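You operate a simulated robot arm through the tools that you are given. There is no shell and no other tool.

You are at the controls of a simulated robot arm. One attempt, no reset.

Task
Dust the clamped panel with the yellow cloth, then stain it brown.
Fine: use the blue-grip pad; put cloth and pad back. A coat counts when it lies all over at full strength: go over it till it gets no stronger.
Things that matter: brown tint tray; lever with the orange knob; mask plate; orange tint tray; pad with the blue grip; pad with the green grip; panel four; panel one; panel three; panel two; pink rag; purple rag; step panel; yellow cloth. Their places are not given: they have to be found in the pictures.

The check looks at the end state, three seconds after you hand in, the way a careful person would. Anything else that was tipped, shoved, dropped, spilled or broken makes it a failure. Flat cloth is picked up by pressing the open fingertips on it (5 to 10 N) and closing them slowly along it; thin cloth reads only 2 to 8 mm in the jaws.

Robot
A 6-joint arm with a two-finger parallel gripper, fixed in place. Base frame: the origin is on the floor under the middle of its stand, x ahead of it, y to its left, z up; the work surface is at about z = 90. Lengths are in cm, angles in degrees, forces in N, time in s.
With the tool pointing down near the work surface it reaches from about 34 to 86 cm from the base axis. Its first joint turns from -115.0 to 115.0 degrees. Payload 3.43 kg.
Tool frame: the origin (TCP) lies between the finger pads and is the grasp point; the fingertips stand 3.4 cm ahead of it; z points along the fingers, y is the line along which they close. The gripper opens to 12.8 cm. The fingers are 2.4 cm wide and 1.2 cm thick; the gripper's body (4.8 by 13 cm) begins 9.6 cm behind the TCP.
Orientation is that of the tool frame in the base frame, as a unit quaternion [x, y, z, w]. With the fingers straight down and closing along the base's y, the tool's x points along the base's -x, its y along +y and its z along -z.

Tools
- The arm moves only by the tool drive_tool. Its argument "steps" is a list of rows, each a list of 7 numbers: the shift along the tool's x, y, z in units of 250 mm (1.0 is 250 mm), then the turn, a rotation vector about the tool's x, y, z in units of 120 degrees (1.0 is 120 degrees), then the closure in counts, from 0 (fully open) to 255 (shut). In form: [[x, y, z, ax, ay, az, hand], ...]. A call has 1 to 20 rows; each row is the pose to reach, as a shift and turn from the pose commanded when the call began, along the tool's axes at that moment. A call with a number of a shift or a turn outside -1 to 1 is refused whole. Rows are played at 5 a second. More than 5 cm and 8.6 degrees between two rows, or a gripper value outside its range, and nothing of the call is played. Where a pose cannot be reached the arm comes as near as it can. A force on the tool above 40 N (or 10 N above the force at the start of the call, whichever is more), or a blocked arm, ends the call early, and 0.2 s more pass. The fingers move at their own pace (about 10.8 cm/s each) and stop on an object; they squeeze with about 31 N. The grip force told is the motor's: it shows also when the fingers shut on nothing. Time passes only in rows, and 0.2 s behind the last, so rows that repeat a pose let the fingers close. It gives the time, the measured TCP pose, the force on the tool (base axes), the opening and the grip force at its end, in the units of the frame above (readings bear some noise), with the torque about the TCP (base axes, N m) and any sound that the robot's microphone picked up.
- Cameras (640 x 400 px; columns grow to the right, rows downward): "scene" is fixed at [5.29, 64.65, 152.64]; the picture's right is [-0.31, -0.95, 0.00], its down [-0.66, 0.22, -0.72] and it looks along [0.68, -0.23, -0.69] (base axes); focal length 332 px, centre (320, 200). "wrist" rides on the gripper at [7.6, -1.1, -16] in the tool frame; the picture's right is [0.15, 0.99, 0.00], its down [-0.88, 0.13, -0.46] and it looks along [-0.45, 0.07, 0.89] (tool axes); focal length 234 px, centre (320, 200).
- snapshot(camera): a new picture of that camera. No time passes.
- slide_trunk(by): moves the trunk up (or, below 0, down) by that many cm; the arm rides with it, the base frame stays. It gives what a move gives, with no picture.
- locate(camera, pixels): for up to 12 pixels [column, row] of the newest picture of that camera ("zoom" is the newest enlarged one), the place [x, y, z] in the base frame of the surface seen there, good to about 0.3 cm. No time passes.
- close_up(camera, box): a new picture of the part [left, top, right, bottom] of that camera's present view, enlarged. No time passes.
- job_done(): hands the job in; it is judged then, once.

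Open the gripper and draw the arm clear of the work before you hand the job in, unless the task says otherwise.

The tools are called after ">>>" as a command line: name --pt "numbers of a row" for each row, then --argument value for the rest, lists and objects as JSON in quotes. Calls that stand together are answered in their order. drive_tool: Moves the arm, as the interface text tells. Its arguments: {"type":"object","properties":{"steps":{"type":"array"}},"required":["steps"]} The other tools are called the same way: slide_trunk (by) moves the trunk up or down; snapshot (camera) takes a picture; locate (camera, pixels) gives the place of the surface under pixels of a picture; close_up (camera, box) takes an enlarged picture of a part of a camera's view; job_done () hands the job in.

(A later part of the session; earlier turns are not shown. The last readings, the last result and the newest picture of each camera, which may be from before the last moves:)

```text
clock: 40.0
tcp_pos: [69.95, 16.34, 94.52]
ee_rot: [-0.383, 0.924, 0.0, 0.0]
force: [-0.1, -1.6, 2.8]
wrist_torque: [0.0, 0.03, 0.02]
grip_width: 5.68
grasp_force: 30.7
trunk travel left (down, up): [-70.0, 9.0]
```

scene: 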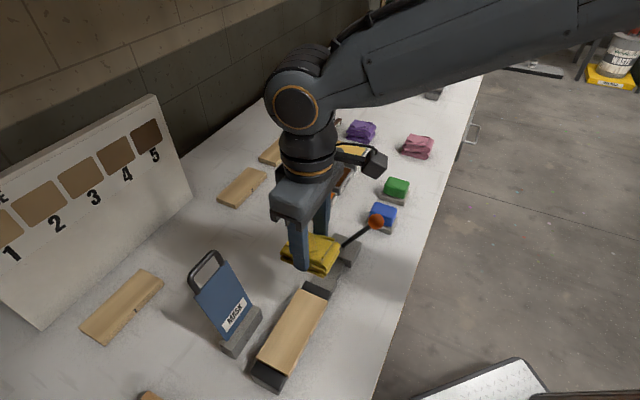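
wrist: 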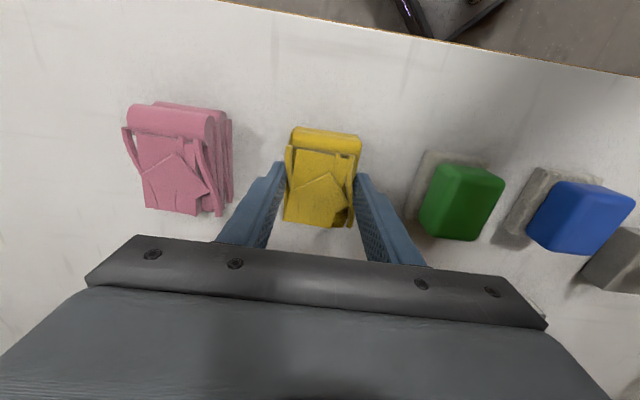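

Light contact (2.8 N). I open the jaws back to 8 cm and rise straight up.

>>> drive_tool --pt "0 0 0 0 0 0 138" --pt "0 0 0 0 0 0 128" --pt "0 0 0 0 0 0 112" --pt "0 0 0 0 0 0 96" --pt "0 0 0 0 0 0 96" --pt "0 0 -0.04 0 0 0 96" --pt "0 0 -0.12 0 0 0 96" --pt "0 0 -0.24 0 0 0 96" --pt "0 0 -0.4 0 0 0 96" --pt "0 0 -0.56 0 0 0 96" --pt "0 0 -0.72 0 0 0 96" --pt "0 0 -0.72 0 0 0 96"

>>> snapshot --camera "wrist"

>>> close_up --camera "scene" --box '[360, 110, 460, 240]'

```text
clock: 42.6
tcp_pos: [69.87, 16.53, 112.61]
ee_rot: [-0.384, 0.924, 0.001, 0.0]
force: [0.5, 0.0, 0.5]
wrist_torque: [0.0, 0.0, -0.03]
grip_width: 8.04
grasp_force: 0.1
trunk travel left (down, up): [-70.0, 9.0]
```

```text
taken
```

wrist: 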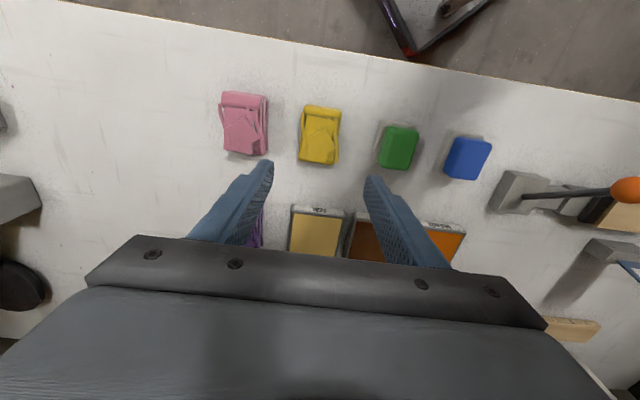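

```text
3.08 times, centred on (410, 175) of scene
```

zoom: 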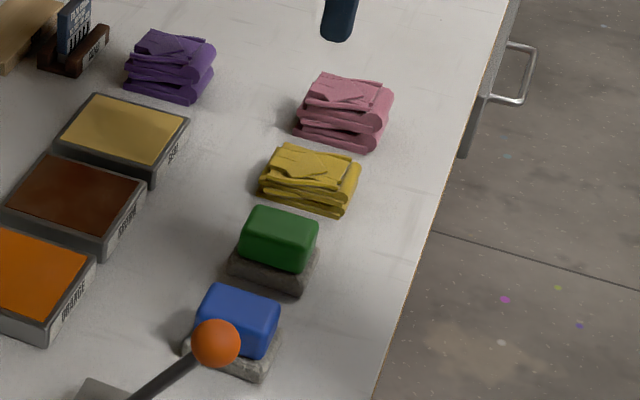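

The cloth is back in its place, and pink rag and green pad are unmoved. Next I move above the blue-grip pad near (53.3, 31.5).

>>> drive_tool --pt "0.01 0.12 0 0 0 0 96" --pt "0.01 0.28 0 0 0 0 96" --pt "0.02 0.44 0 0 0 0 96" --pt "0.03 0.6 0 0 0 0 96" --pt "0.04 0.76 0 0 0 0 96" --pt "0.04 0.888 0 0 0 0 96" --pt "0.04 0.888 0 0 0 0 96"

>>> snapshot --camera "wrist"

>>> close_up --camera "wrist" --box '[260, 90, 400, 190]'

```text
clock: 44.2
tcp_pos: [53.36, 31.4, 112.59]
ee_rot: [-0.383, 0.924, 0.001, 0.0]
force: [0.0, -0.9, 0.7]
wrist_torque: [-0.01, -0.01, 0.02]
grip_width: 7.99
grasp_force: 0.2
trunk travel left (down, up): [-70.0, 9.0]
```

```text
taken
```

wrist: 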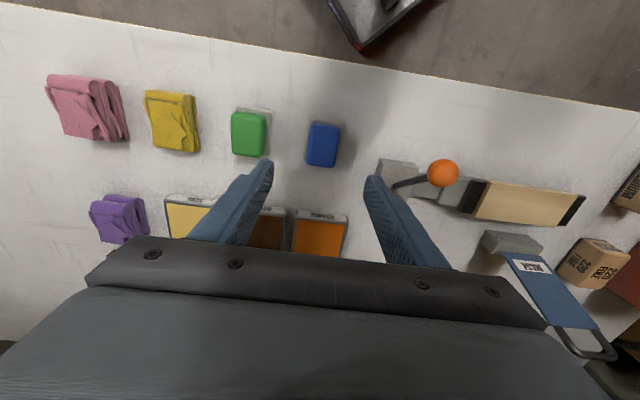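

```text
4.00 times, centred on (330, 140) of wrist
```

zoom: 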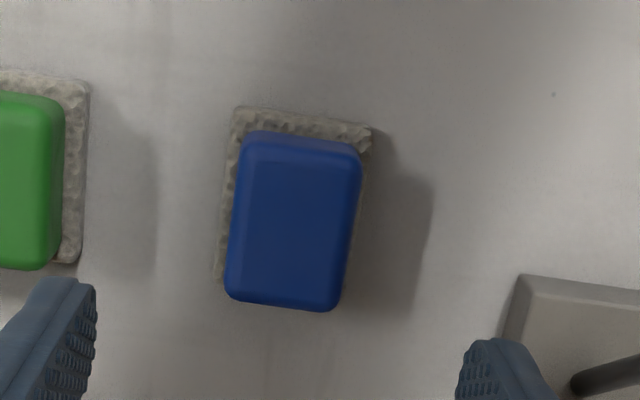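

>>> locate --camera "zoom" --pixels '[[260, 160], [350, 170], [240, 290], [325, 300], [300, 230], [240, 112], [365, 132], [218, 272], [250, 215], [347, 230], [305, 150], [285, 300]]'

```text
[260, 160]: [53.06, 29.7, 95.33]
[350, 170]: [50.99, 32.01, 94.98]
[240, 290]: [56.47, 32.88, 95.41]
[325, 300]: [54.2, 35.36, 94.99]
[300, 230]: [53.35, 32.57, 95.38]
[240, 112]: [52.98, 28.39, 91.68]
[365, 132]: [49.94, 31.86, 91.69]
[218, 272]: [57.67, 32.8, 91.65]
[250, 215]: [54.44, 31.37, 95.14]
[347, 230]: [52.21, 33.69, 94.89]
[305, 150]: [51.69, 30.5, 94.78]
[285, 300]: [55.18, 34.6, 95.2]
```

The pad's centre is about (53.7, 32.4), turned about 2° from my tool; felt top z 91.7, grip 3.6 cm wide up to 95.35. I align (+2° about tool z), centre and lower to z≈98.6.

>>> drive_tool --pt "-0.02 0.01 0 0 0 0.01 96" --pt "-0.038 0.019 0.08 0 0 0.0167 96" --pt "-0.038 0.019 0.22 0 0 0.0167 96" --pt "-0.038 0.019 0.36 0 0 0.0167 96" --pt "-0.038 0.019 0.48 0 0 0.0167 96" --pt "-0.038 0.019 0.56 0 0 0.0167 96" --pt "-0.038 0.019 0.56 0 0 0.0167 96"

>>> snapshot --camera "wrist"

>>> close_up --camera "scene" --box '[320, 150, 440, 260]'

```text
clock: 45.8
tcp_pos: [53.82, 32.39, 98.56]
ee_rot: [-0.367, 0.93, 0.0, 0.0]
force: [0.2, 0.5, -0.1]
wrist_torque: [0.01, 0.01, -0.02]
grip_width: 7.97
grasp_force: 0.1
trunk travel left (down, up): [-70.0, 9.0]
```

```text
taken
```

wrist: 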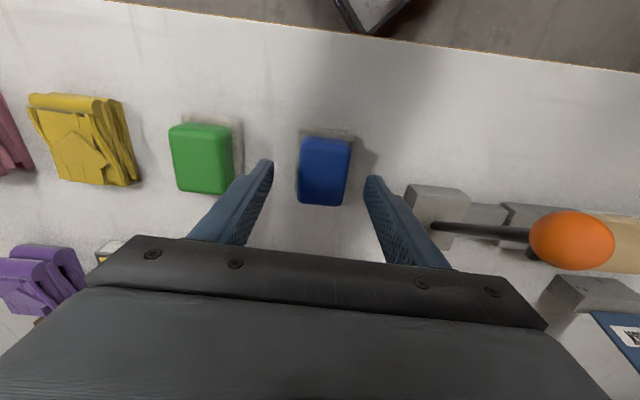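

```text
3.64 times, centred on (380, 205) of scene
```

zoom: 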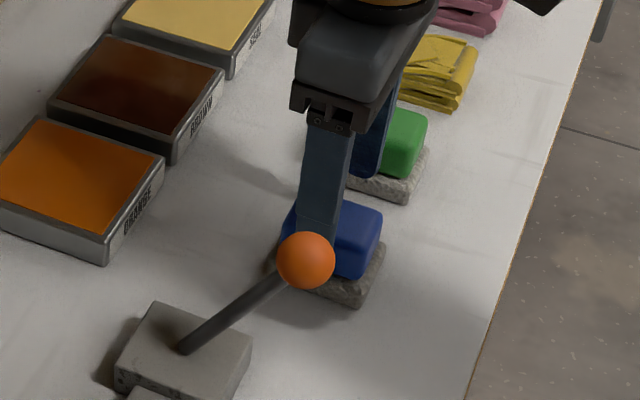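

The fingers straddle the blue grip well, and the knob stays several cm away from the hand. I lower 3 cm and close on the grip.

>>> drive_tool --pt "0 0 0.04 0 0 0 96" --pt "0 0 0.08 0 0 0 96" --pt "0 0 0.11 0 0 0 96" --pt "0 0 0.122 0 0 0 96" --pt "0 0 0.122 0 0 0 115" --pt "0 0 0.122 0 0 0 135" --pt "0 0 0.122 0 0 0 150" --pt "0 0 0.122 0 0 0 165" --pt "0 0 0.122 0 0 0 180" --pt "0 0 0.122 0 0 0 195" --pt "0 0 0.122 0 0 0 215" --pt "0 0 0.122 0 0 0 255" --pt "0 0 0.122 0 0 0 255" --pt "0 0 0.122 0 0 0 255"

>>> snapshot --camera "wrist"

>>> close_up --camera "scene" --box '[320, 150, 440, 260]'

```text
clock: 48.8
tcp_pos: [53.8, 32.39, 95.4]
ee_rot: [-0.366, 0.931, 0.001, 0.0]
force: [-0.4, 0.2, 0.4]
wrist_torque: [0.0, 0.02, -0.02]
grip_width: 4.39
grasp_force: 30.9
trunk travel left (down, up): [-70.0, 9.0]
```

```text
taken
```

wrist: 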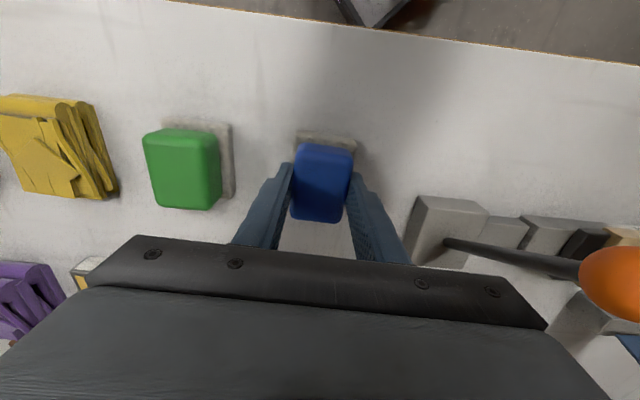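

```text
3.64 times, centred on (380, 205) of scene
```

zoom: 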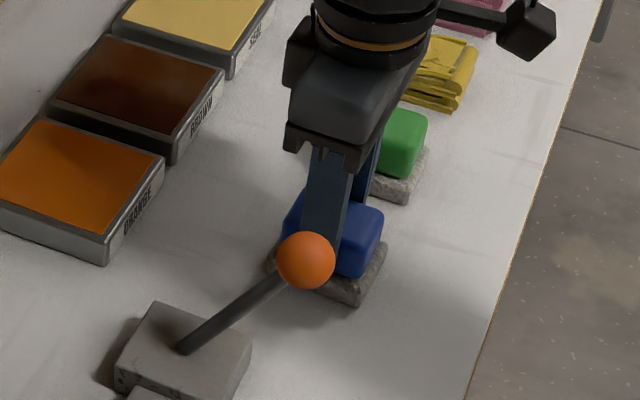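

The grip is held (4.39 cm, 31 N) at TCP (53.8, 32.4, 95.4). I lift straight up slowly and look.

>>> drive_tool --pt "0 0 -0.02 0 0 0 255" --pt "0 0 -0.06 0 0 0 255" --pt "0 0 -0.14 0 0 0 255" --pt "0 0 -0.26 0 0 0 255" --pt "0 0 -0.4 0 0 0 255" --pt "0 0 -0.54 0 0 0 255" --pt "0 0 -0.68 0 0 0 255" --pt "0 0 -0.8 0 0 0 255" --pt "0 0 -0.8 0 0 0 255"

>>> snapshot --camera "wrist"

>>> snapshot --camera "scene"

>>> close_up --camera "scene" --box '[280, 130, 380, 230]'

```text
clock: 50.8
tcp_pos: [53.94, 32.26, 115.6]
ee_rot: [-0.366, 0.931, 0.0, 0.0]
force: [0.0, 0.3, 0.1]
wrist_torque: [0.01, 0.03, -0.01]
grip_width: 4.35
grasp_force: 31.3
trunk travel left (down, up): [-70.0, 9.0]
```

```text
taken
```

wrist: 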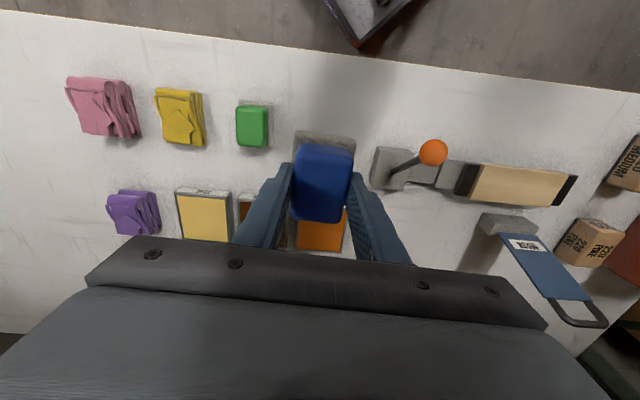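

```text
taken
```

scene: 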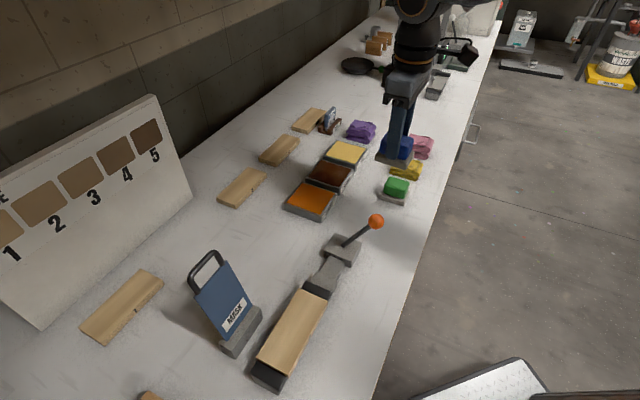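

```text
4.00 times, centred on (330, 180) of scene
```

zoom: 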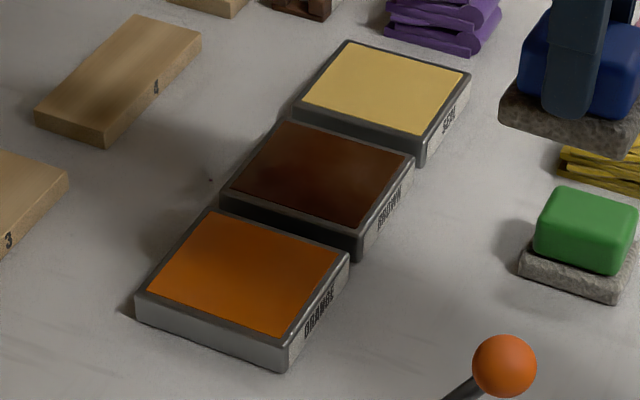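

The pad is up cleanly. I measure the brown tray corners in this zoom.

>>> locate --camera "zoom" --pixels '[[290, 122], [408, 155], [358, 232], [226, 190], [285, 128], [402, 160], [350, 225], [235, 188], [320, 175], [412, 152], [355, 250], [222, 190]]'

>>> locate --camera "zoom" --pixels '[[300, 108], [420, 140], [213, 212], [346, 252], [300, 250], [335, 260], [250, 190], [340, 150], [380, 160], [340, 210], [310, 150], [290, 190]]'

```text
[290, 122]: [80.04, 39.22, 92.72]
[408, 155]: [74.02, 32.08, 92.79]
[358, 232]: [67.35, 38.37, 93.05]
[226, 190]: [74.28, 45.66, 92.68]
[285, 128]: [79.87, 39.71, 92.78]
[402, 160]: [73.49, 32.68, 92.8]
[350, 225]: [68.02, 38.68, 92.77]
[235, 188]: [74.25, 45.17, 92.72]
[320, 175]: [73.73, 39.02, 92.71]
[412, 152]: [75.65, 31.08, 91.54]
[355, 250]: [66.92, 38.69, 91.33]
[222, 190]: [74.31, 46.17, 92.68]
```

```text
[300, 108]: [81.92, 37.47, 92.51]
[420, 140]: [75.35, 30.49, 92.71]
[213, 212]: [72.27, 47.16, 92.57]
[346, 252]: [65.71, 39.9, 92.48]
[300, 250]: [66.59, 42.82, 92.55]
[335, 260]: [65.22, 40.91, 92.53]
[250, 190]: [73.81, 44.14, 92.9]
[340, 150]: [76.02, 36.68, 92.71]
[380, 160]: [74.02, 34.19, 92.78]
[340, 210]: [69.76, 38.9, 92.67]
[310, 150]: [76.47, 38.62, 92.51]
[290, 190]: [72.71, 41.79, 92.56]
```

The brown tray's centre is about (73.9, 39.1), inner ~9.5 × 8.1 cm, stain surface z≈92.7. I move the pad above it, slightly nearer than centre (73.3, 38.5), at the present height.

>>> drive_tool --pt "-0.08 -0.04 0 0 0 -0.003 255" --pt "-0.22 -0.1 0 0 0 -0.006 255" --pt "-0.36 -0.17 0 0 0 -0.01 255" --pt "-0.5 -0.24 0 0 0 -0.013 255" --pt "-0.64 -0.3 0 0 0 -0.0167 255" --pt "-0.736 -0.348 0 0 0 -0.0167 255" --pt "-0.736 -0.348 0 0 0 -0.0167 255"

>>> snapshot --camera "wrist"

>>> snapshot --camera "scene"

```text
clock: 52.4
tcp_pos: [73.18, 38.46, 115.37]
ee_rot: [-0.383, 0.924, -0.001, 0.0]
force: [0.7, -0.5, -1.4]
wrist_torque: [-0.02, 0.03, 0.03]
grip_width: 4.38
grasp_force: 30.7
trunk travel left (down, up): [-70.0, 9.0]
```

```text
taken
```

wrist: 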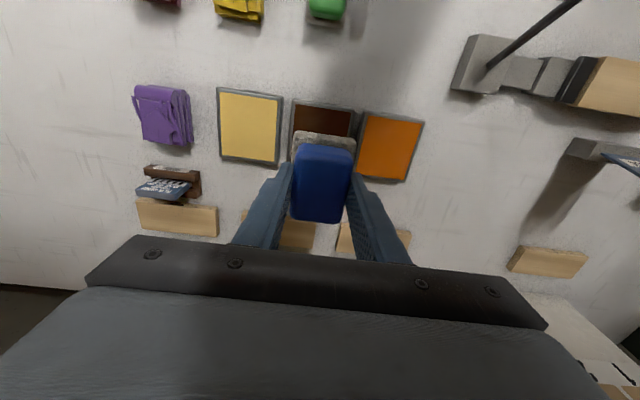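

```text
taken
```

scene: 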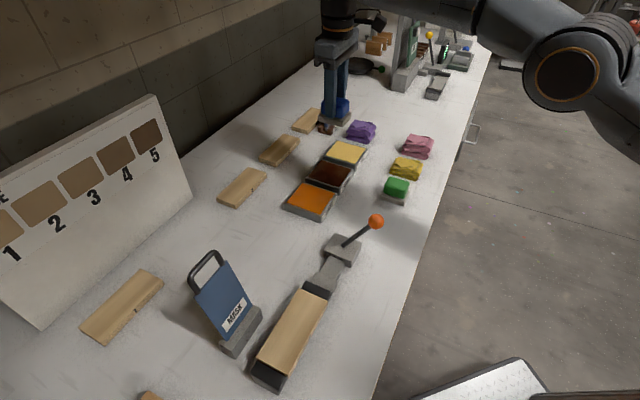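

The pad hangs over the brown tray (visible at (325,120)). I check the front corners of the brown tray and neighbours from the wrist view.

>>> close_up --camera "wrist" --box '[210, 80, 430, 190]'

```text
2.91 times, centred on (320, 135) of wrist
```

zoom: 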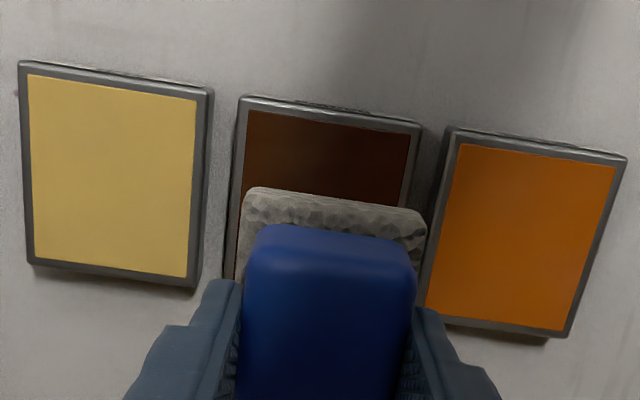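

>>> locate --camera "zoom" --pixels '[[250, 112], [408, 134], [242, 98], [418, 123], [240, 180], [405, 195], [30, 75], [196, 98], [186, 278], [35, 258], [463, 146], [564, 330]]'

```text
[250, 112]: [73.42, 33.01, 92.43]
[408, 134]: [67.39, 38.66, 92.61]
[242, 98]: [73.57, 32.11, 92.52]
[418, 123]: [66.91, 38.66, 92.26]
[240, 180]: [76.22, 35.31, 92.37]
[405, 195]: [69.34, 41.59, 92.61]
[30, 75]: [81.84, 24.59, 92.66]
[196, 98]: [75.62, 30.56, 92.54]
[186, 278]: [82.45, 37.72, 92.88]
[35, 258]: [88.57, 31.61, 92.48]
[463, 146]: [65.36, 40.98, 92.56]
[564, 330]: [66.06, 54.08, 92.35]
```

The pad lies well inside the brown tray's 8.3 × 9.9 cm inner area. I descend to about 1 cm above the stain surface.

>>> drive_tool --pt "0 0 0.08 0 0 0 255" --pt "0 0 0.22 0 0 0 255" --pt "0 0 0.36 0 0 0 255" --pt "0 0 0.48 0 0 0 255" --pt "0 0 0.58 0 0 0 255" --pt "0 0 0.64 0 0 0 255" --pt "0 0 0.655 0 0 0 255" --pt "0 0 0.655 0 0 0 255"

>>> snapshot --camera "wrist"

>>> close_up --camera "scene" --box '[270, 100, 410, 230]'

```text
clock: 54.2
tcp_pos: [73.34, 38.52, 99.02]
ee_rot: [-0.383, 0.924, 0.0, 0.0]
force: [0.2, -0.3, -0.9]
wrist_torque: [-0.03, 0.02, 0.05]
grip_width: 4.41
grasp_force: 30.9
trunk travel left (down, up): [-70.0, 9.0]
```

```text
taken
```

wrist: 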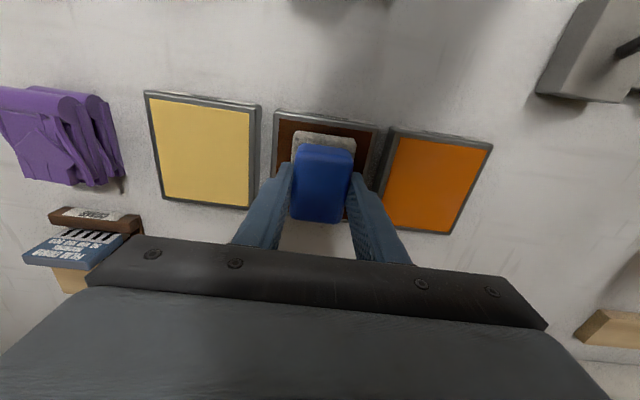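

```text
3.08 times, centred on (340, 165) of scene
```

zoom: 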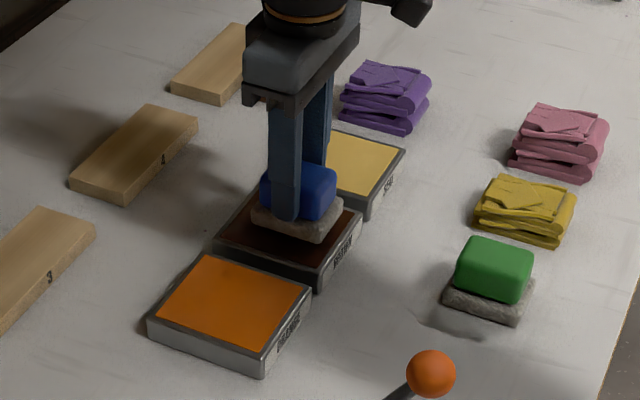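

The pad is centred above the brown, about 1 cm up. I lower in small steps until it presses lightly on the tint.

>>> drive_tool --pt "0 0 0.016 0 0 0 255" --pt "0 0 0.026 0 0 0 255" --pt "0 0 0.034 0 0 0 255" --pt "0 0 0.038 0 0 0 255" --pt "0 0 0.038 0 0 0 255"

```text
clock: 55.4
tcp_pos: [73.17, 38.57, 98.13]
ee_rot: [-0.383, 0.924, 0.0, 0.0]
force: [0.5, 0.2, -1.4]
wrist_torque: [0.04, -0.02, 0.03]
grip_width: 4.41
grasp_force: 30.9
trunk travel left (down, up): [-70.0, 9.0]
```

>>> drive_tool --pt "0 0 0.004 0 0 0 255" --pt "0 0 0.008 0 0 0 255" --pt "0 0 0.012 0 0 0 255" --pt "0 0 0.012 0 0 0 255"

```text
clock: 56.4
tcp_pos: [73.25, 38.69, 98.05]
ee_rot: [-0.383, 0.924, 0.0, 0.001]
force: [-1.6, -0.9, 19.8]
wrist_torque: [-0.26, 0.34, 0.0]
grip_width: 4.41
grasp_force: 30.4
trunk travel left (down, up): [-70.0, 9.0]
```

Contact at about z 98.05 with 20 N. I ease off to a moderate press, hold there for a second so the felt takes up tint, then lift a little.

>>> drive_tool --pt "0 0 -0.004 0 0 0 255" --pt "0 0 -0.005 0 0 0 255" --pt "0 0 -0.005 0 0 0 255" --pt "0 0 -0.005 0 0 0 255" --pt "0 0 -0.005 0 0 0 255" --pt "0 0 -0.005 0 0 0 255"

>>> snapshot --camera "wrist"

```text
clock: 57.8
tcp_pos: [73.11, 38.61, 98.14]
ee_rot: [-0.382, 0.924, 0.0, 0.001]
force: [3.6, 0.5, 19.3]
wrist_torque: [0.11, -0.22, 0.01]
grip_width: 4.38
grasp_force: 31.2
trunk travel left (down, up): [-70.0, 9.0]
```

```text
taken
```

wrist: 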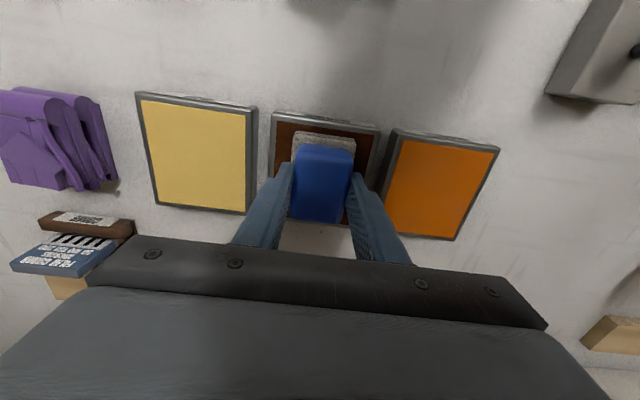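

Pressed at ~19 N for over a second. I lift straight up from the tray and look at the felt and tray.

>>> drive_tool --pt "0 0 -0.01 0 0 0 255" --pt "0 0 -0.03 0 0 0 255" --pt "0 0 -0.07 0 0 0 255" --pt "0 0 -0.15 0 0 0 255" --pt "0 0 -0.27 0 0 0 255" --pt "0 0 -0.41 0 0 0 255" --pt "0 0 -0.55 0 0 0 255" --pt "0 0 -0.69 0 0 0 255" --pt "0 0 -0.8 0 0 0 255" --pt "0 0 -0.8 0 0 0 255"

>>> snapshot --camera "wrist"

>>> snapshot --camera "scene"

>>> close_up --camera "scene" --box '[270, 60, 410, 230]'

```text
clock: 60.0
tcp_pos: [73.07, 38.59, 117.9]
ee_rot: [-0.383, 0.924, 0.0, 0.0]
force: [-0.4, -0.5, -0.6]
wrist_torque: [0.0, 0.01, 0.0]
grip_width: 4.43
grasp_force: 31.5
trunk travel left (down, up): [-70.0, 9.0]
```

```text
taken
```

wrist: 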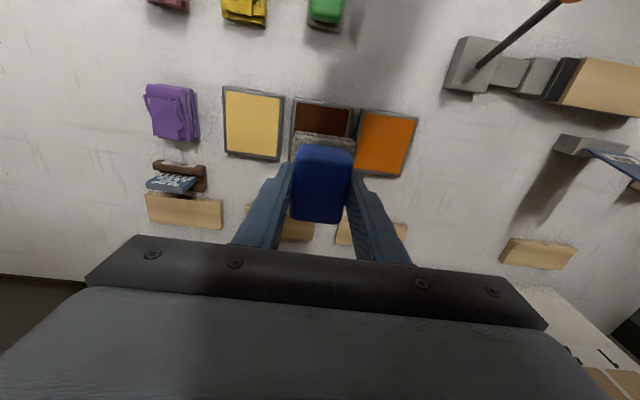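

```text
taken
```

scene: 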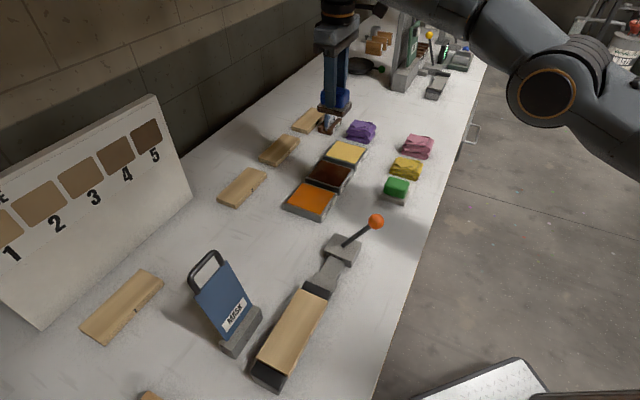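

```text
2.35 times, centred on (340, 145) of scene
```

zoom: 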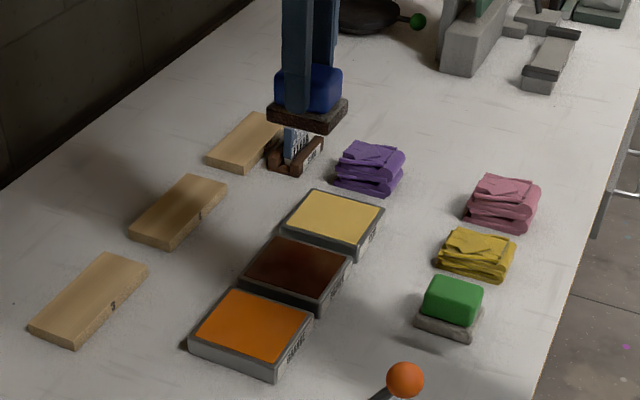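

The felt sides now look brown, and nothing dripped. I carry the pad toward the panel, first forward (tool +x) so as not to pass over the orange tray, then along the bench.

>>> drive_tool --pt "0.1 0 0 0 0 0 255" --pt "0.24 0 0 0 0 0 255" --pt "0.36 0.04 0 0 0 0 255" --pt "0.4 0.16 0 0 0 0 255" --pt "0.4 0.32 0 0 0 0 255" --pt "0.4 0.48 0 0 0 0 255" --pt "0.4 0.64 0 0 0 0 255" --pt "0.4 0.8 0 0 0 0 255" --pt "0.4 0.96 0 0 0 0 255" --pt "0.42 1.0 0 0 0 0 255"

>>> drive_tool --pt "0.02 0.1 0 0 0 0 255" --pt "0.06 0.24 0 0 0 0 255" --pt "0.1 0.38 0 0 0 0 255" --pt "0.1 0.52 0 0 0 0 255" --pt "0.1 0.66 0 0 0 0 255" --pt "0.1 0.777 0 0 0 0 255" --pt "0.1 0.777 0 0 0 0 255"

>>> snapshot --camera "wrist"

>>> snapshot --camera "scene"

```text
clock: 62.2
tcp_pos: [48.02, 48.74, 118.08]
ee_rot: [-0.383, 0.924, 0.001, 0.0]
force: [0.2, 1.2, -0.4]
wrist_torque: [-0.02, 0.03, 0.01]
grip_width: 4.41
grasp_force: 30.8
trunk travel left (down, up): [-70.0, 9.0]
```

```text
clock: 63.8
tcp_pos: [32.54, 60.9, 118.06]
ee_rot: [-0.383, 0.924, -0.001, 0.0]
force: [-1.0, -1.0, 0.6]
wrist_torque: [0.0, -0.03, 0.04]
grip_width: 4.37
grasp_force: 30.9
trunk travel left (down, up): [-70.0, 9.0]
```

```text
taken
```

wrist: 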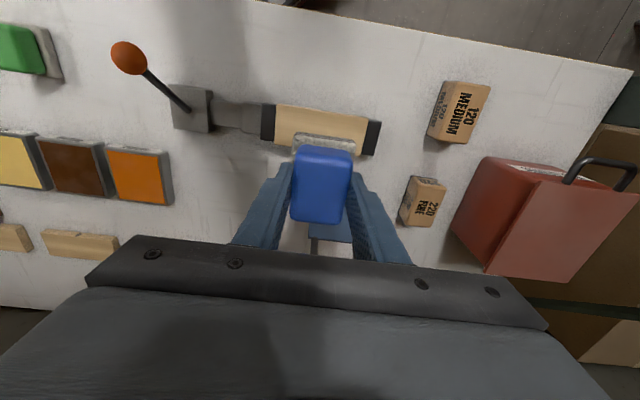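

```text
taken
```

scene: 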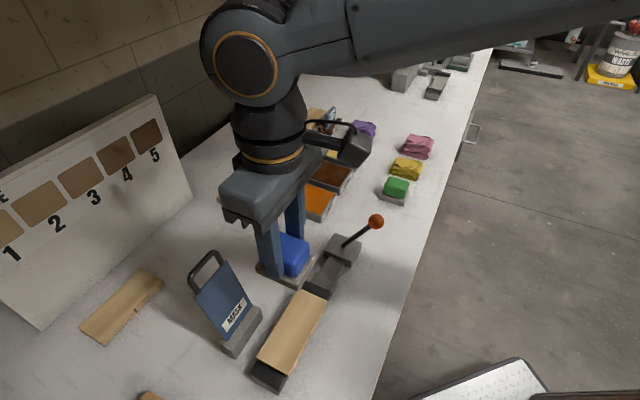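

The loaded pad is above the panel centre. I shift to the lever-side end (tool −y 5 cm) and lower to ~1 cm above the panel.

>>> drive_tool --pt "0 -0.1 0 0 0 0 255" --pt "0 -0.2 0.06 0 0 0 255" --pt "0 -0.2 0.2 0 0 0 255" --pt "0 -0.2 0.34 0 0 0 255" --pt "0 -0.2 0.48 0 0 0 255" --pt "0 -0.2 0.6 0 0 0 255" --pt "0 -0.2 0.68 0 0 0 255" --pt "0 -0.2 0.7 0 0 0 255" --pt "0 -0.2 0.7 0 0 0 255"

>>> snapshot --camera "wrist"

>>> close_up --camera "scene" --box '[200, 220, 380, 390]'

```text
clock: 65.8
tcp_pos: [36.32, 57.3, 100.42]
ee_rot: [-0.384, 0.923, 0.0, 0.0]
force: [0.4, 0.9, 0.2]
wrist_torque: [0.01, -0.02, -0.01]
grip_width: 4.37
grasp_force: 30.9
trunk travel left (down, up): [-70.0, 9.0]
```

```text
taken
```

wrist: 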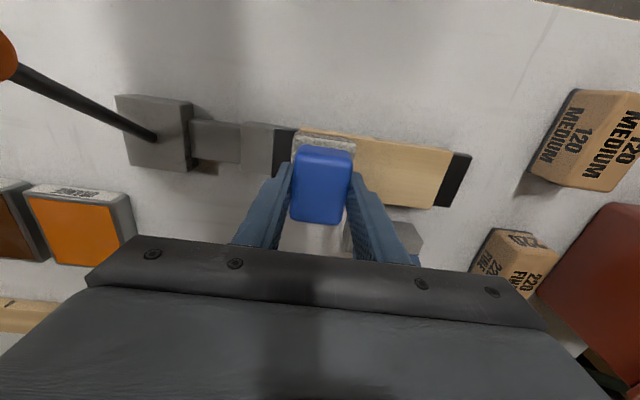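

```text
2.35 times, centred on (290, 305) of scene
```

zoom: 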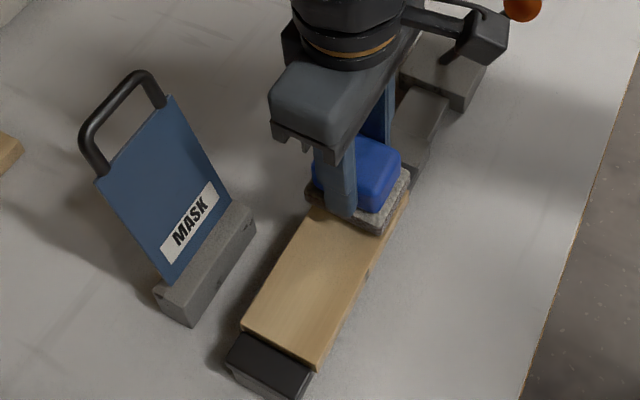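

The pad is square over the lever-side end of the panel. I lower in fine steps to contact.

>>> drive_tool --pt "0 0 0.012 0 0 0 255" --pt "0 0 0.02 0 0 0 255" --pt "0 0 0.026 0 0 0 255" --pt "0 0 0.026 0 0 0 255"

```text
clock: 66.8
tcp_pos: [36.2, 57.23, 99.83]
ee_rot: [-0.383, 0.924, 0.0, 0.0]
force: [-0.3, -0.2, -0.4]
wrist_torque: [-0.01, 0.0, 0.04]
grip_width: 4.4
grasp_force: 30.8
trunk travel left (down, up): [-70.0, 9.0]
```

>>> drive_tool --pt "0 0 0.004 0 0 0 255" --pt "0 0 0.008 0 0 0 255" --pt "0 0 0.008 0 0 0 255"

```text
clock: 67.6
tcp_pos: [36.17, 57.31, 99.74]
ee_rot: [-0.383, 0.924, 0.0, 0.001]
force: [0.4, 0.7, 12.0]
wrist_torque: [0.03, 0.07, 0.03]
grip_width: 4.38
grasp_force: 30.7
trunk travel left (down, up): [-70.0, 9.0]
```

Contact at 12 N. I stroke along the panel to the far end and back at this pressure.

>>> drive_tool --pt "0 -0.02 0 0 0 0 255" --pt "0 0.03 0 0 0 0 255" --pt "0 0.08 0 0 0 0 255" --pt "0 0.13 0 0 0 0 255" --pt "0 0.18 0 0 0 0 255" --pt "0 0.23 0 0 0 0 255" --pt "0 0.28 0 0 0 0 255" --pt "0 0.33 0 0 0 0 255" --pt "0 0.38 0 0 0 0 255" --pt "0 0.43 0 0 0 0 255" --pt "0 0.38 0 0 0 0 255" --pt "0 0.33 0 0 0 0 255" --pt "0 0.28 0 0 0 0 255" --pt "0 0.23 0 0 0 0 255" --pt "0 0.18 0 0 0 0 255" --pt "0 0.13 0 0 0 0 255" --pt "0 0.08 0 0 0 0 255" --pt "0 0.03 0 0 0 0 255" --pt "0 -0.02 0 0 0 0 255"

>>> snapshot --camera "wrist"

>>> close_up --camera "scene" --box '[200, 220, 380, 390]'

```text
clock: 71.6
tcp_pos: [36.56, 56.75, 99.75]
ee_rot: [-0.383, 0.924, 0.0, 0.0]
force: [-1.7, 1.4, 12.3]
wrist_torque: [0.17, 0.04, -0.03]
grip_width: 4.38
grasp_force: 31.2
trunk travel left (down, up): [-70.0, 9.0]
```

```text
taken
```

wrist: 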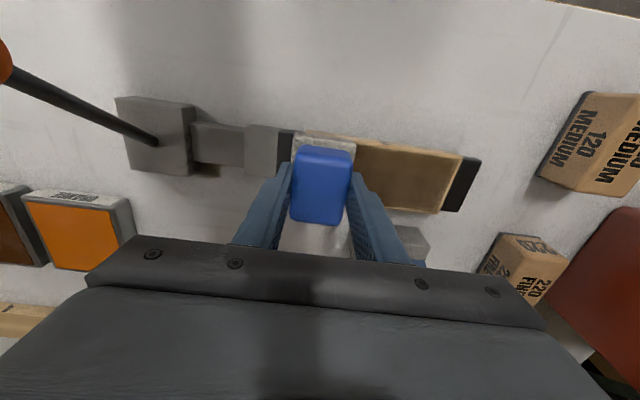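

```text
2.35 times, centred on (290, 305) of scene
```

zoom: 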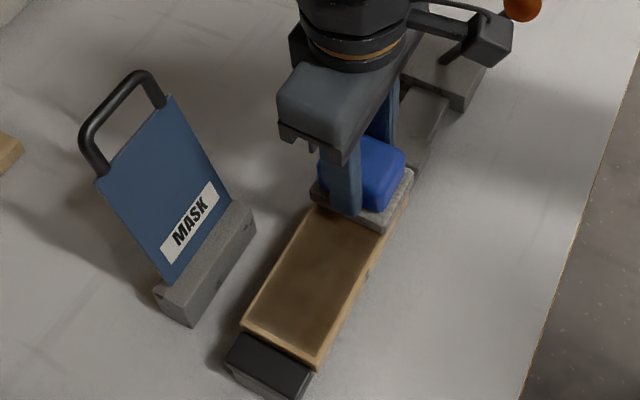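

A first thin brown coat is down, but the rim near the long edges and the ends is still bare. I stroke again with side shifts (tool x ∓0.9 cm) and longer travel.

>>> drive_tool --pt "-0.02 -0.02 0 0 0 0 255" --pt "-0.044 -0.04 0 0 0 0 255" --pt "-0.044 0.02 0 0 0 0 255" --pt "-0.044 0.08 0 0 0 0 255" --pt "-0.044 0.14 0 0 0 0 255" --pt "-0.044 0.2 0 0 0 0 255" --pt "-0.044 0.26 0 0 0 0 255" --pt "-0.044 0.32 0 0 0 0 255" --pt "-0.044 0.38 0 0 0 0 255" --pt "-0.044 0.44 0 0 0 0 255" --pt "-0.044 0.49 0 0 0 0 255" --pt "0 0.49 0 0 0 0 255" --pt "0.04 0.49 0 0 0 0 255" --pt "0.04 0.43 0 0 0 0 255" --pt "0.04 0.37 0 0 0 0 255" --pt "0.04 0.31 0 0 0 0 255" --pt "0.04 0.25 0 0 0 0 255" --pt "0.04 0.19 0 0 0 0 255" --pt "0.04 0.13 0 0 0 0 255" --pt "0.04 0.07 0 0 0 0 255"

>>> snapshot --camera "wrist"

>>> close_up --camera "scene" --box '[200, 220, 380, 390]'

```text
clock: 75.8
tcp_pos: [34.6, 57.42, 99.63]
ee_rot: [-0.382, 0.924, 0.0, 0.001]
force: [-1.5, 1.7, 13.1]
wrist_torque: [0.19, 0.01, 0.0]
grip_width: 4.39
grasp_force: 30.7
trunk travel left (down, up): [-70.0, 9.0]
```

```text
taken
```

wrist: 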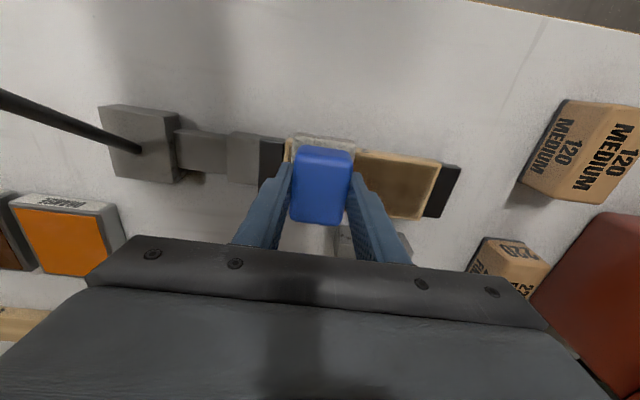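

```text
2.35 times, centred on (290, 305) of scene
```

zoom: 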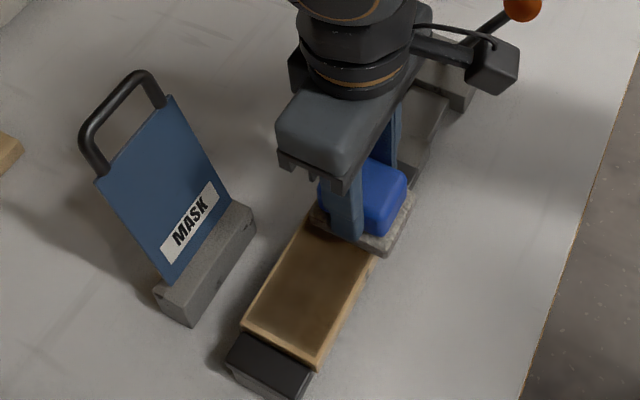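

>>> close_up --camera "scene" --box '[250, 300, 340, 390]'

>>> close_up --camera "wrist" --box '[340, 130, 480, 230]'

```text
4.44 times, centred on (295, 345) of scene
```

zoom: 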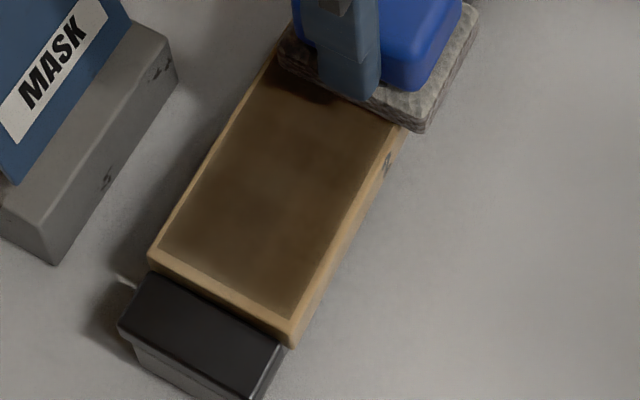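

```text
4.00 times, centred on (410, 180) of wrist
```

zoom: 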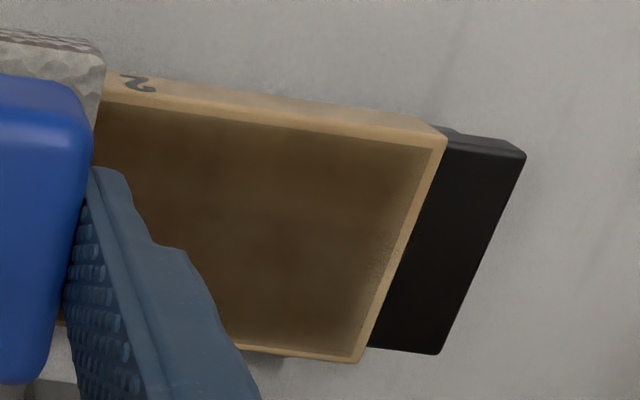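

The coat reaches the inset rectangle's borders but is uneven (lighter toward the far end). I make further full-length passes along the middle to build strength.

>>> drive_tool --pt "0 -0.06 0 0 0 0 255" --pt "0 -0.12 0 0 0 0 255" --pt "-0.02 -0.12 0 0 0 0 255" --pt "-0.032 -0.06 0 0 0 0 255" --pt "-0.032 0 0 0 0 0 255" --pt "-0.032 0.06 0 0 0 0 255" --pt "-0.032 0.12 0 0 0 0 255" --pt "-0.032 0.18 0 0 0 0 255" --pt "-0.032 0.24 0 0 0 0 255" --pt "-0.032 0.3 0 0 0 0 255" --pt "-0.032 0.36 0 0 0 0 255" --pt "-0.032 0.42 0 0 0 0 255" --pt "-0.032 0.36 0 0 0 0 255" --pt "-0.032 0.3 0 0 0 0 255" --pt "-0.032 0.24 0 0 0 0 255" --pt "-0.032 0.3 0 0 0 0 255" --pt "-0.032 0.36 0 0 0 0 255" --pt "-0.032 0.42 0 0 0 0 255" --pt "-0.032 0.34 0 0 0 0 255"

>>> close_up --camera "scene" --box '[240, 270, 350, 400]'

>>> close_up --camera "wrist" --box '[180, 90, 480, 230]'

```text
clock: 79.8
tcp_pos: [29.1, 63.99, 99.65]
ee_rot: [-0.383, 0.924, 0.0, 0.0]
force: [-0.5, 1.5, 7.0]
wrist_torque: [0.08, -0.02, -0.01]
grip_width: 4.38
grasp_force: 31.0
trunk travel left (down, up): [-70.0, 9.0]
```

```text
3.08 times, centred on (295, 335) of scene
```

zoom: 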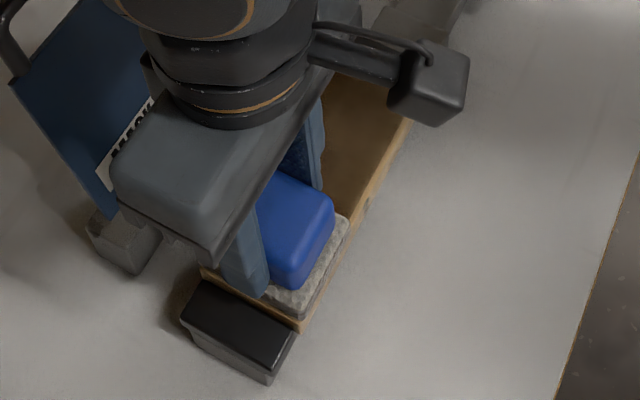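

```text
2.13 times, centred on (330, 160) of wrist
```

zoom: 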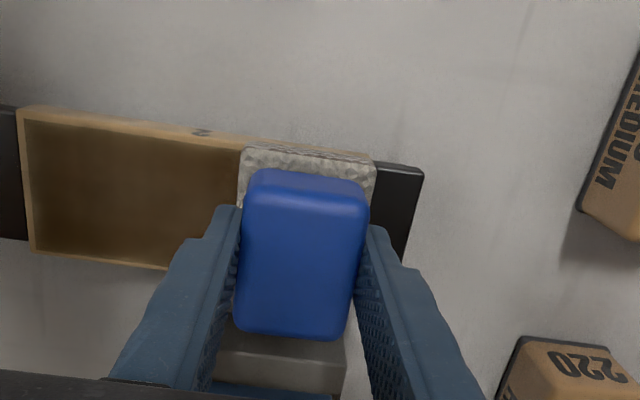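

The felt looks grey again, so its tint is used up. I lift off, look at the coat, and will reload at the brown tray.

>>> drive_tool --pt "0 0 -0.02 0 0 0 255" --pt "0 0 -0.08 0 0 0 255" --pt "0 0 -0.2 0 0 0 255" --pt "0 0 -0.34 0 0 0 255" --pt "0 0 -0.5 0 0 0 255" --pt "0 0 -0.66 0 0 0 255" --pt "0 -0.1 -0.74 0 0 0 255" --pt "0 -0.26 -0.74 0 0 0 255" --pt "0 -0.42 -0.74 0 0 0 255" --pt "0 -0.58 -0.74 0 0 0 255" --pt "0 -0.74 -0.74 0 0 0 255" --pt "0 -0.9 -0.74 0 0 0 255" --pt "0 -1.0 -0.74 0 0 0 255"

>>> snapshot --camera "scene"

>>> close_up --camera "scene" --box '[240, 270, 350, 400]'

>>> snapshot --camera "wrist"

```text
clock: 82.6
tcp_pos: [46.8, 46.32, 118.28]
ee_rot: [-0.384, 0.923, 0.0, 0.0]
force: [-0.2, 1.2, -0.1]
wrist_torque: [-0.04, -0.07, 0.0]
grip_width: 4.41
grasp_force: 30.9
trunk travel left (down, up): [-70.0, 9.0]
```

```text
taken
```

scene: 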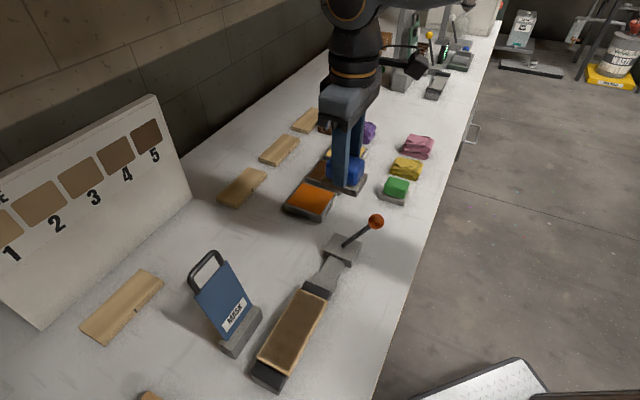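

```text
3.08 times, centred on (295, 335) of scene
```

zoom: 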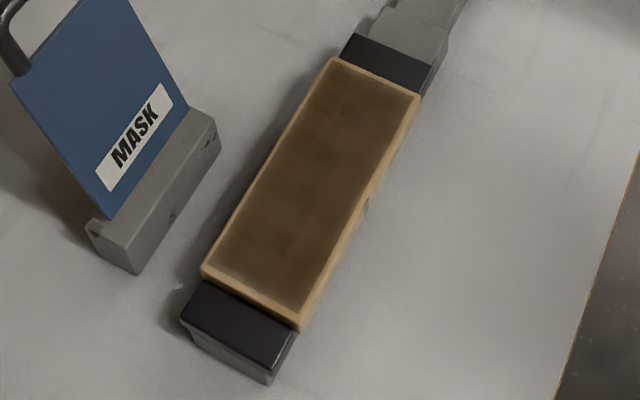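

```text
taken
```

wrist: 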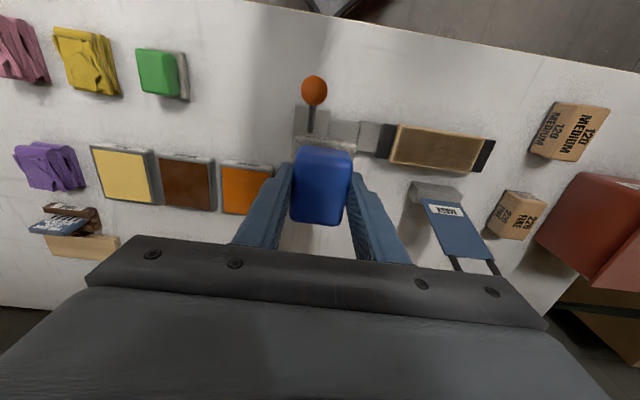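

The coat is medium brown and fairly even; it needs another load. I return to the brown tray by the same route.

>>> drive_tool --pt "0 -0.12 0 0 0 0 255" --pt "0 -0.28 0 0 0 0 255" --pt "-0.02 -0.44 0 0 0 0 255" --pt "-0.06 -0.6 0 0 0 0 255" --pt "-0.1 -0.76 0 0 0 0 255" --pt "-0.16 -0.88 0 0 0 0 255" --pt "-0.26 -0.966 0 0 0 0 255" --pt "-0.4 -0.966 0 0 0 0 255" --pt "-0.525 -0.966 0 0 0 0 255" --pt "-0.525 -0.966 0.1 0 0 0 255" --pt "-0.525 -0.966 0.24 0 0 0 255" --pt "-0.525 -0.966 0.38 0 0 0 255" --pt "-0.525 -0.966 0.52 0 0 0 255" --pt "-0.525 -0.966 0.64 0 0 0 255" --pt "-0.525 -0.966 0.74 0 0 0 255" --pt "-0.525 -0.966 0.76 0 0 0 255" --pt "-0.525 -0.966 0.76 0 0 0 255"

>>> snapshot --camera "wrist"

>>> close_up --camera "scene" --box '[270, 100, 410, 230]'

```text
clock: 86.2
tcp_pos: [73.15, 38.52, 99.12]
ee_rot: [-0.383, 0.924, 0.0, 0.0]
force: [0.2, -0.4, -0.5]
wrist_torque: [0.0, 0.0, -0.04]
grip_width: 4.44
grasp_force: 31.0
trunk travel left (down, up): [-70.0, 9.0]
```

```text
taken
```

wrist: 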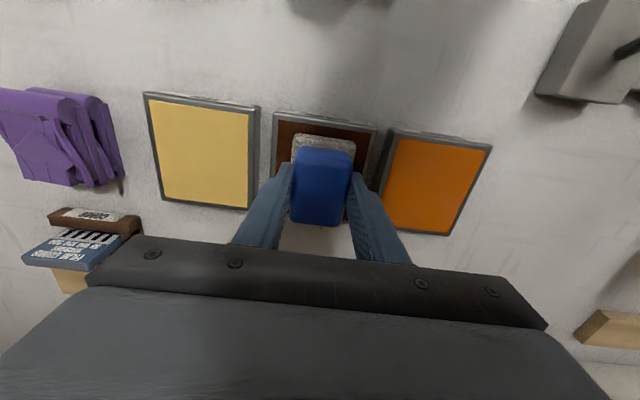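

```text
3.08 times, centred on (340, 165) of scene
```

zoom: 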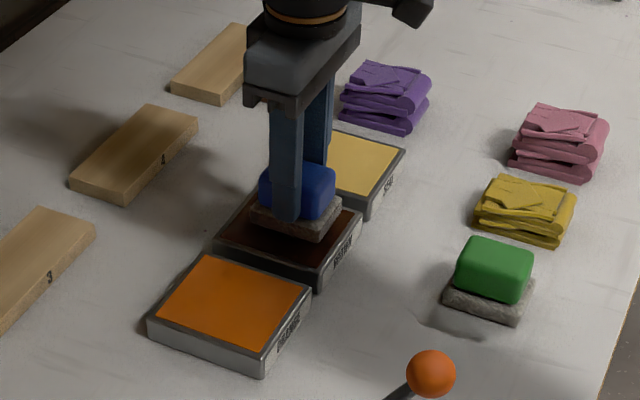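

Positioned above the brown again; I lower to contact and dwell.

>>> drive_tool --pt "0 0 0.016 0 0 0 255" --pt "0 0 0.028 0 0 0 255" --pt "0 0 0.038 0 0 0 255" --pt "0 0 0.042 0 0 0 255" --pt "0 0 0.046 0 0 0 255" --pt "0 0 0.048 0 0 0 255" --pt "0 0 0.048 0 0 0 255" --pt "0 0 0.048 0 0 0 255" --pt "0 0 0.048 0 0 0 255" --pt "0 0 0.048 0 0 0 255"

```text
clock: 88.4
tcp_pos: [73.07, 38.52, 97.89]
ee_rot: [-0.383, 0.924, 0.0, 0.0]
force: [0.6, 0.6, 1.4]
wrist_torque: [0.02, -0.06, 0.02]
grip_width: 4.4
grasp_force: 31.4
trunk travel left (down, up): [-70.0, 9.0]
```

>>> drive_tool --pt "0 0 0.004 0 0 0 255" --pt "0 0 0.008 0 0 0 255" --pt "0 0 0.008 0 0 0 255" --pt "0 0 0.008 0 0 0 255" --pt "0 0 0.008 0 0 0 255" --pt "0 0 0.008 0 0 0 255" --pt "0 0 0.008 0 0 0 255" --pt "0 0 0.008 0 0 0 255"

```text
clock: 90.2
tcp_pos: [73.16, 38.42, 98.12]
ee_rot: [-0.382, 0.924, 0.0, 0.001]
force: [2.3, 0.3, 22.6]
wrist_torque: [-0.02, 0.01, -0.03]
grip_width: 4.4
grasp_force: 31.3
trunk travel left (down, up): [-70.0, 9.0]
```

Pressed with 22 N for over a second. I lift straight up, look, and carry the pad back to the panel by the same route.

>>> drive_tool --pt "0 0 -0.01 0 0 0 255" --pt "0 0 -0.03 0 0 0 255" --pt "0 0 -0.08 0 0 0 255" --pt "0 0 -0.18 0 0 0 255" --pt "0 0 -0.32 0 0 0 255" --pt "0 0 -0.46 0 0 0 255" --pt "0 0 -0.6 0 0 0 255" --pt "0 0 -0.74 0 0 0 255" --pt "0 0 -0.81 0 0 0 255" --pt "0.1 0 -0.81 0 0 0 255" --pt "0.25 0 -0.81 0 0 0 255" --pt "0.37 0.06 -0.81 0 0 0 255" --pt "0.4 0.2 -0.81 0 0 0 255" --pt "0.42 0.36 -0.81 0 0 0 255" --pt "0.45 0.52 -0.81 0 0 0 255" --pt "0.48 0.68 -0.81 0 0 0 255" --pt "0.52 0.84 -0.81 0 0 0 255" --pt "0.525 0.966 -0.81 0 0 0 255" --pt "0.525 0.966 -0.81 0 0 0 255"

>>> snapshot --camera "scene"

>>> close_up --camera "scene" --box '[280, 100, 400, 230]'

```text
clock: 94.2
tcp_pos: [46.77, 46.28, 117.83]
ee_rot: [-0.383, 0.924, 0.0, 0.0]
force: [0.2, 0.4, -0.5]
wrist_torque: [0.0, 0.01, 0.05]
grip_width: 4.37
grasp_force: 31.0
trunk travel left (down, up): [-70.0, 9.0]
```

```text
taken
```

scene: 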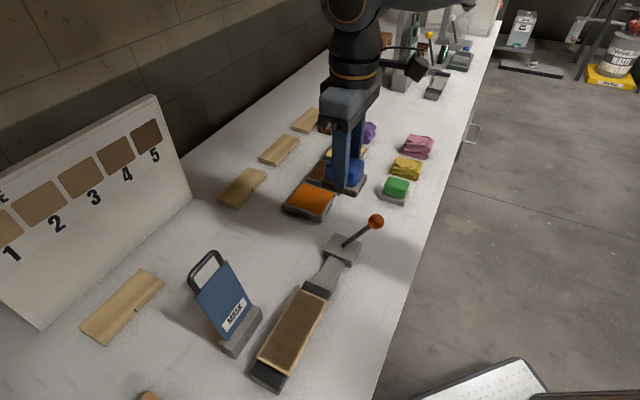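

```text
3.08 times, centred on (340, 165) of scene
```

zoom: 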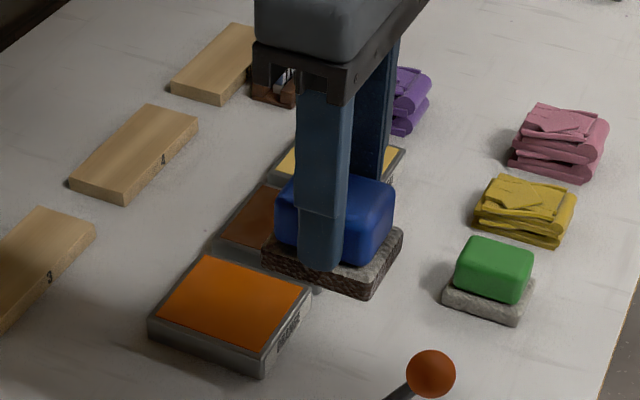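

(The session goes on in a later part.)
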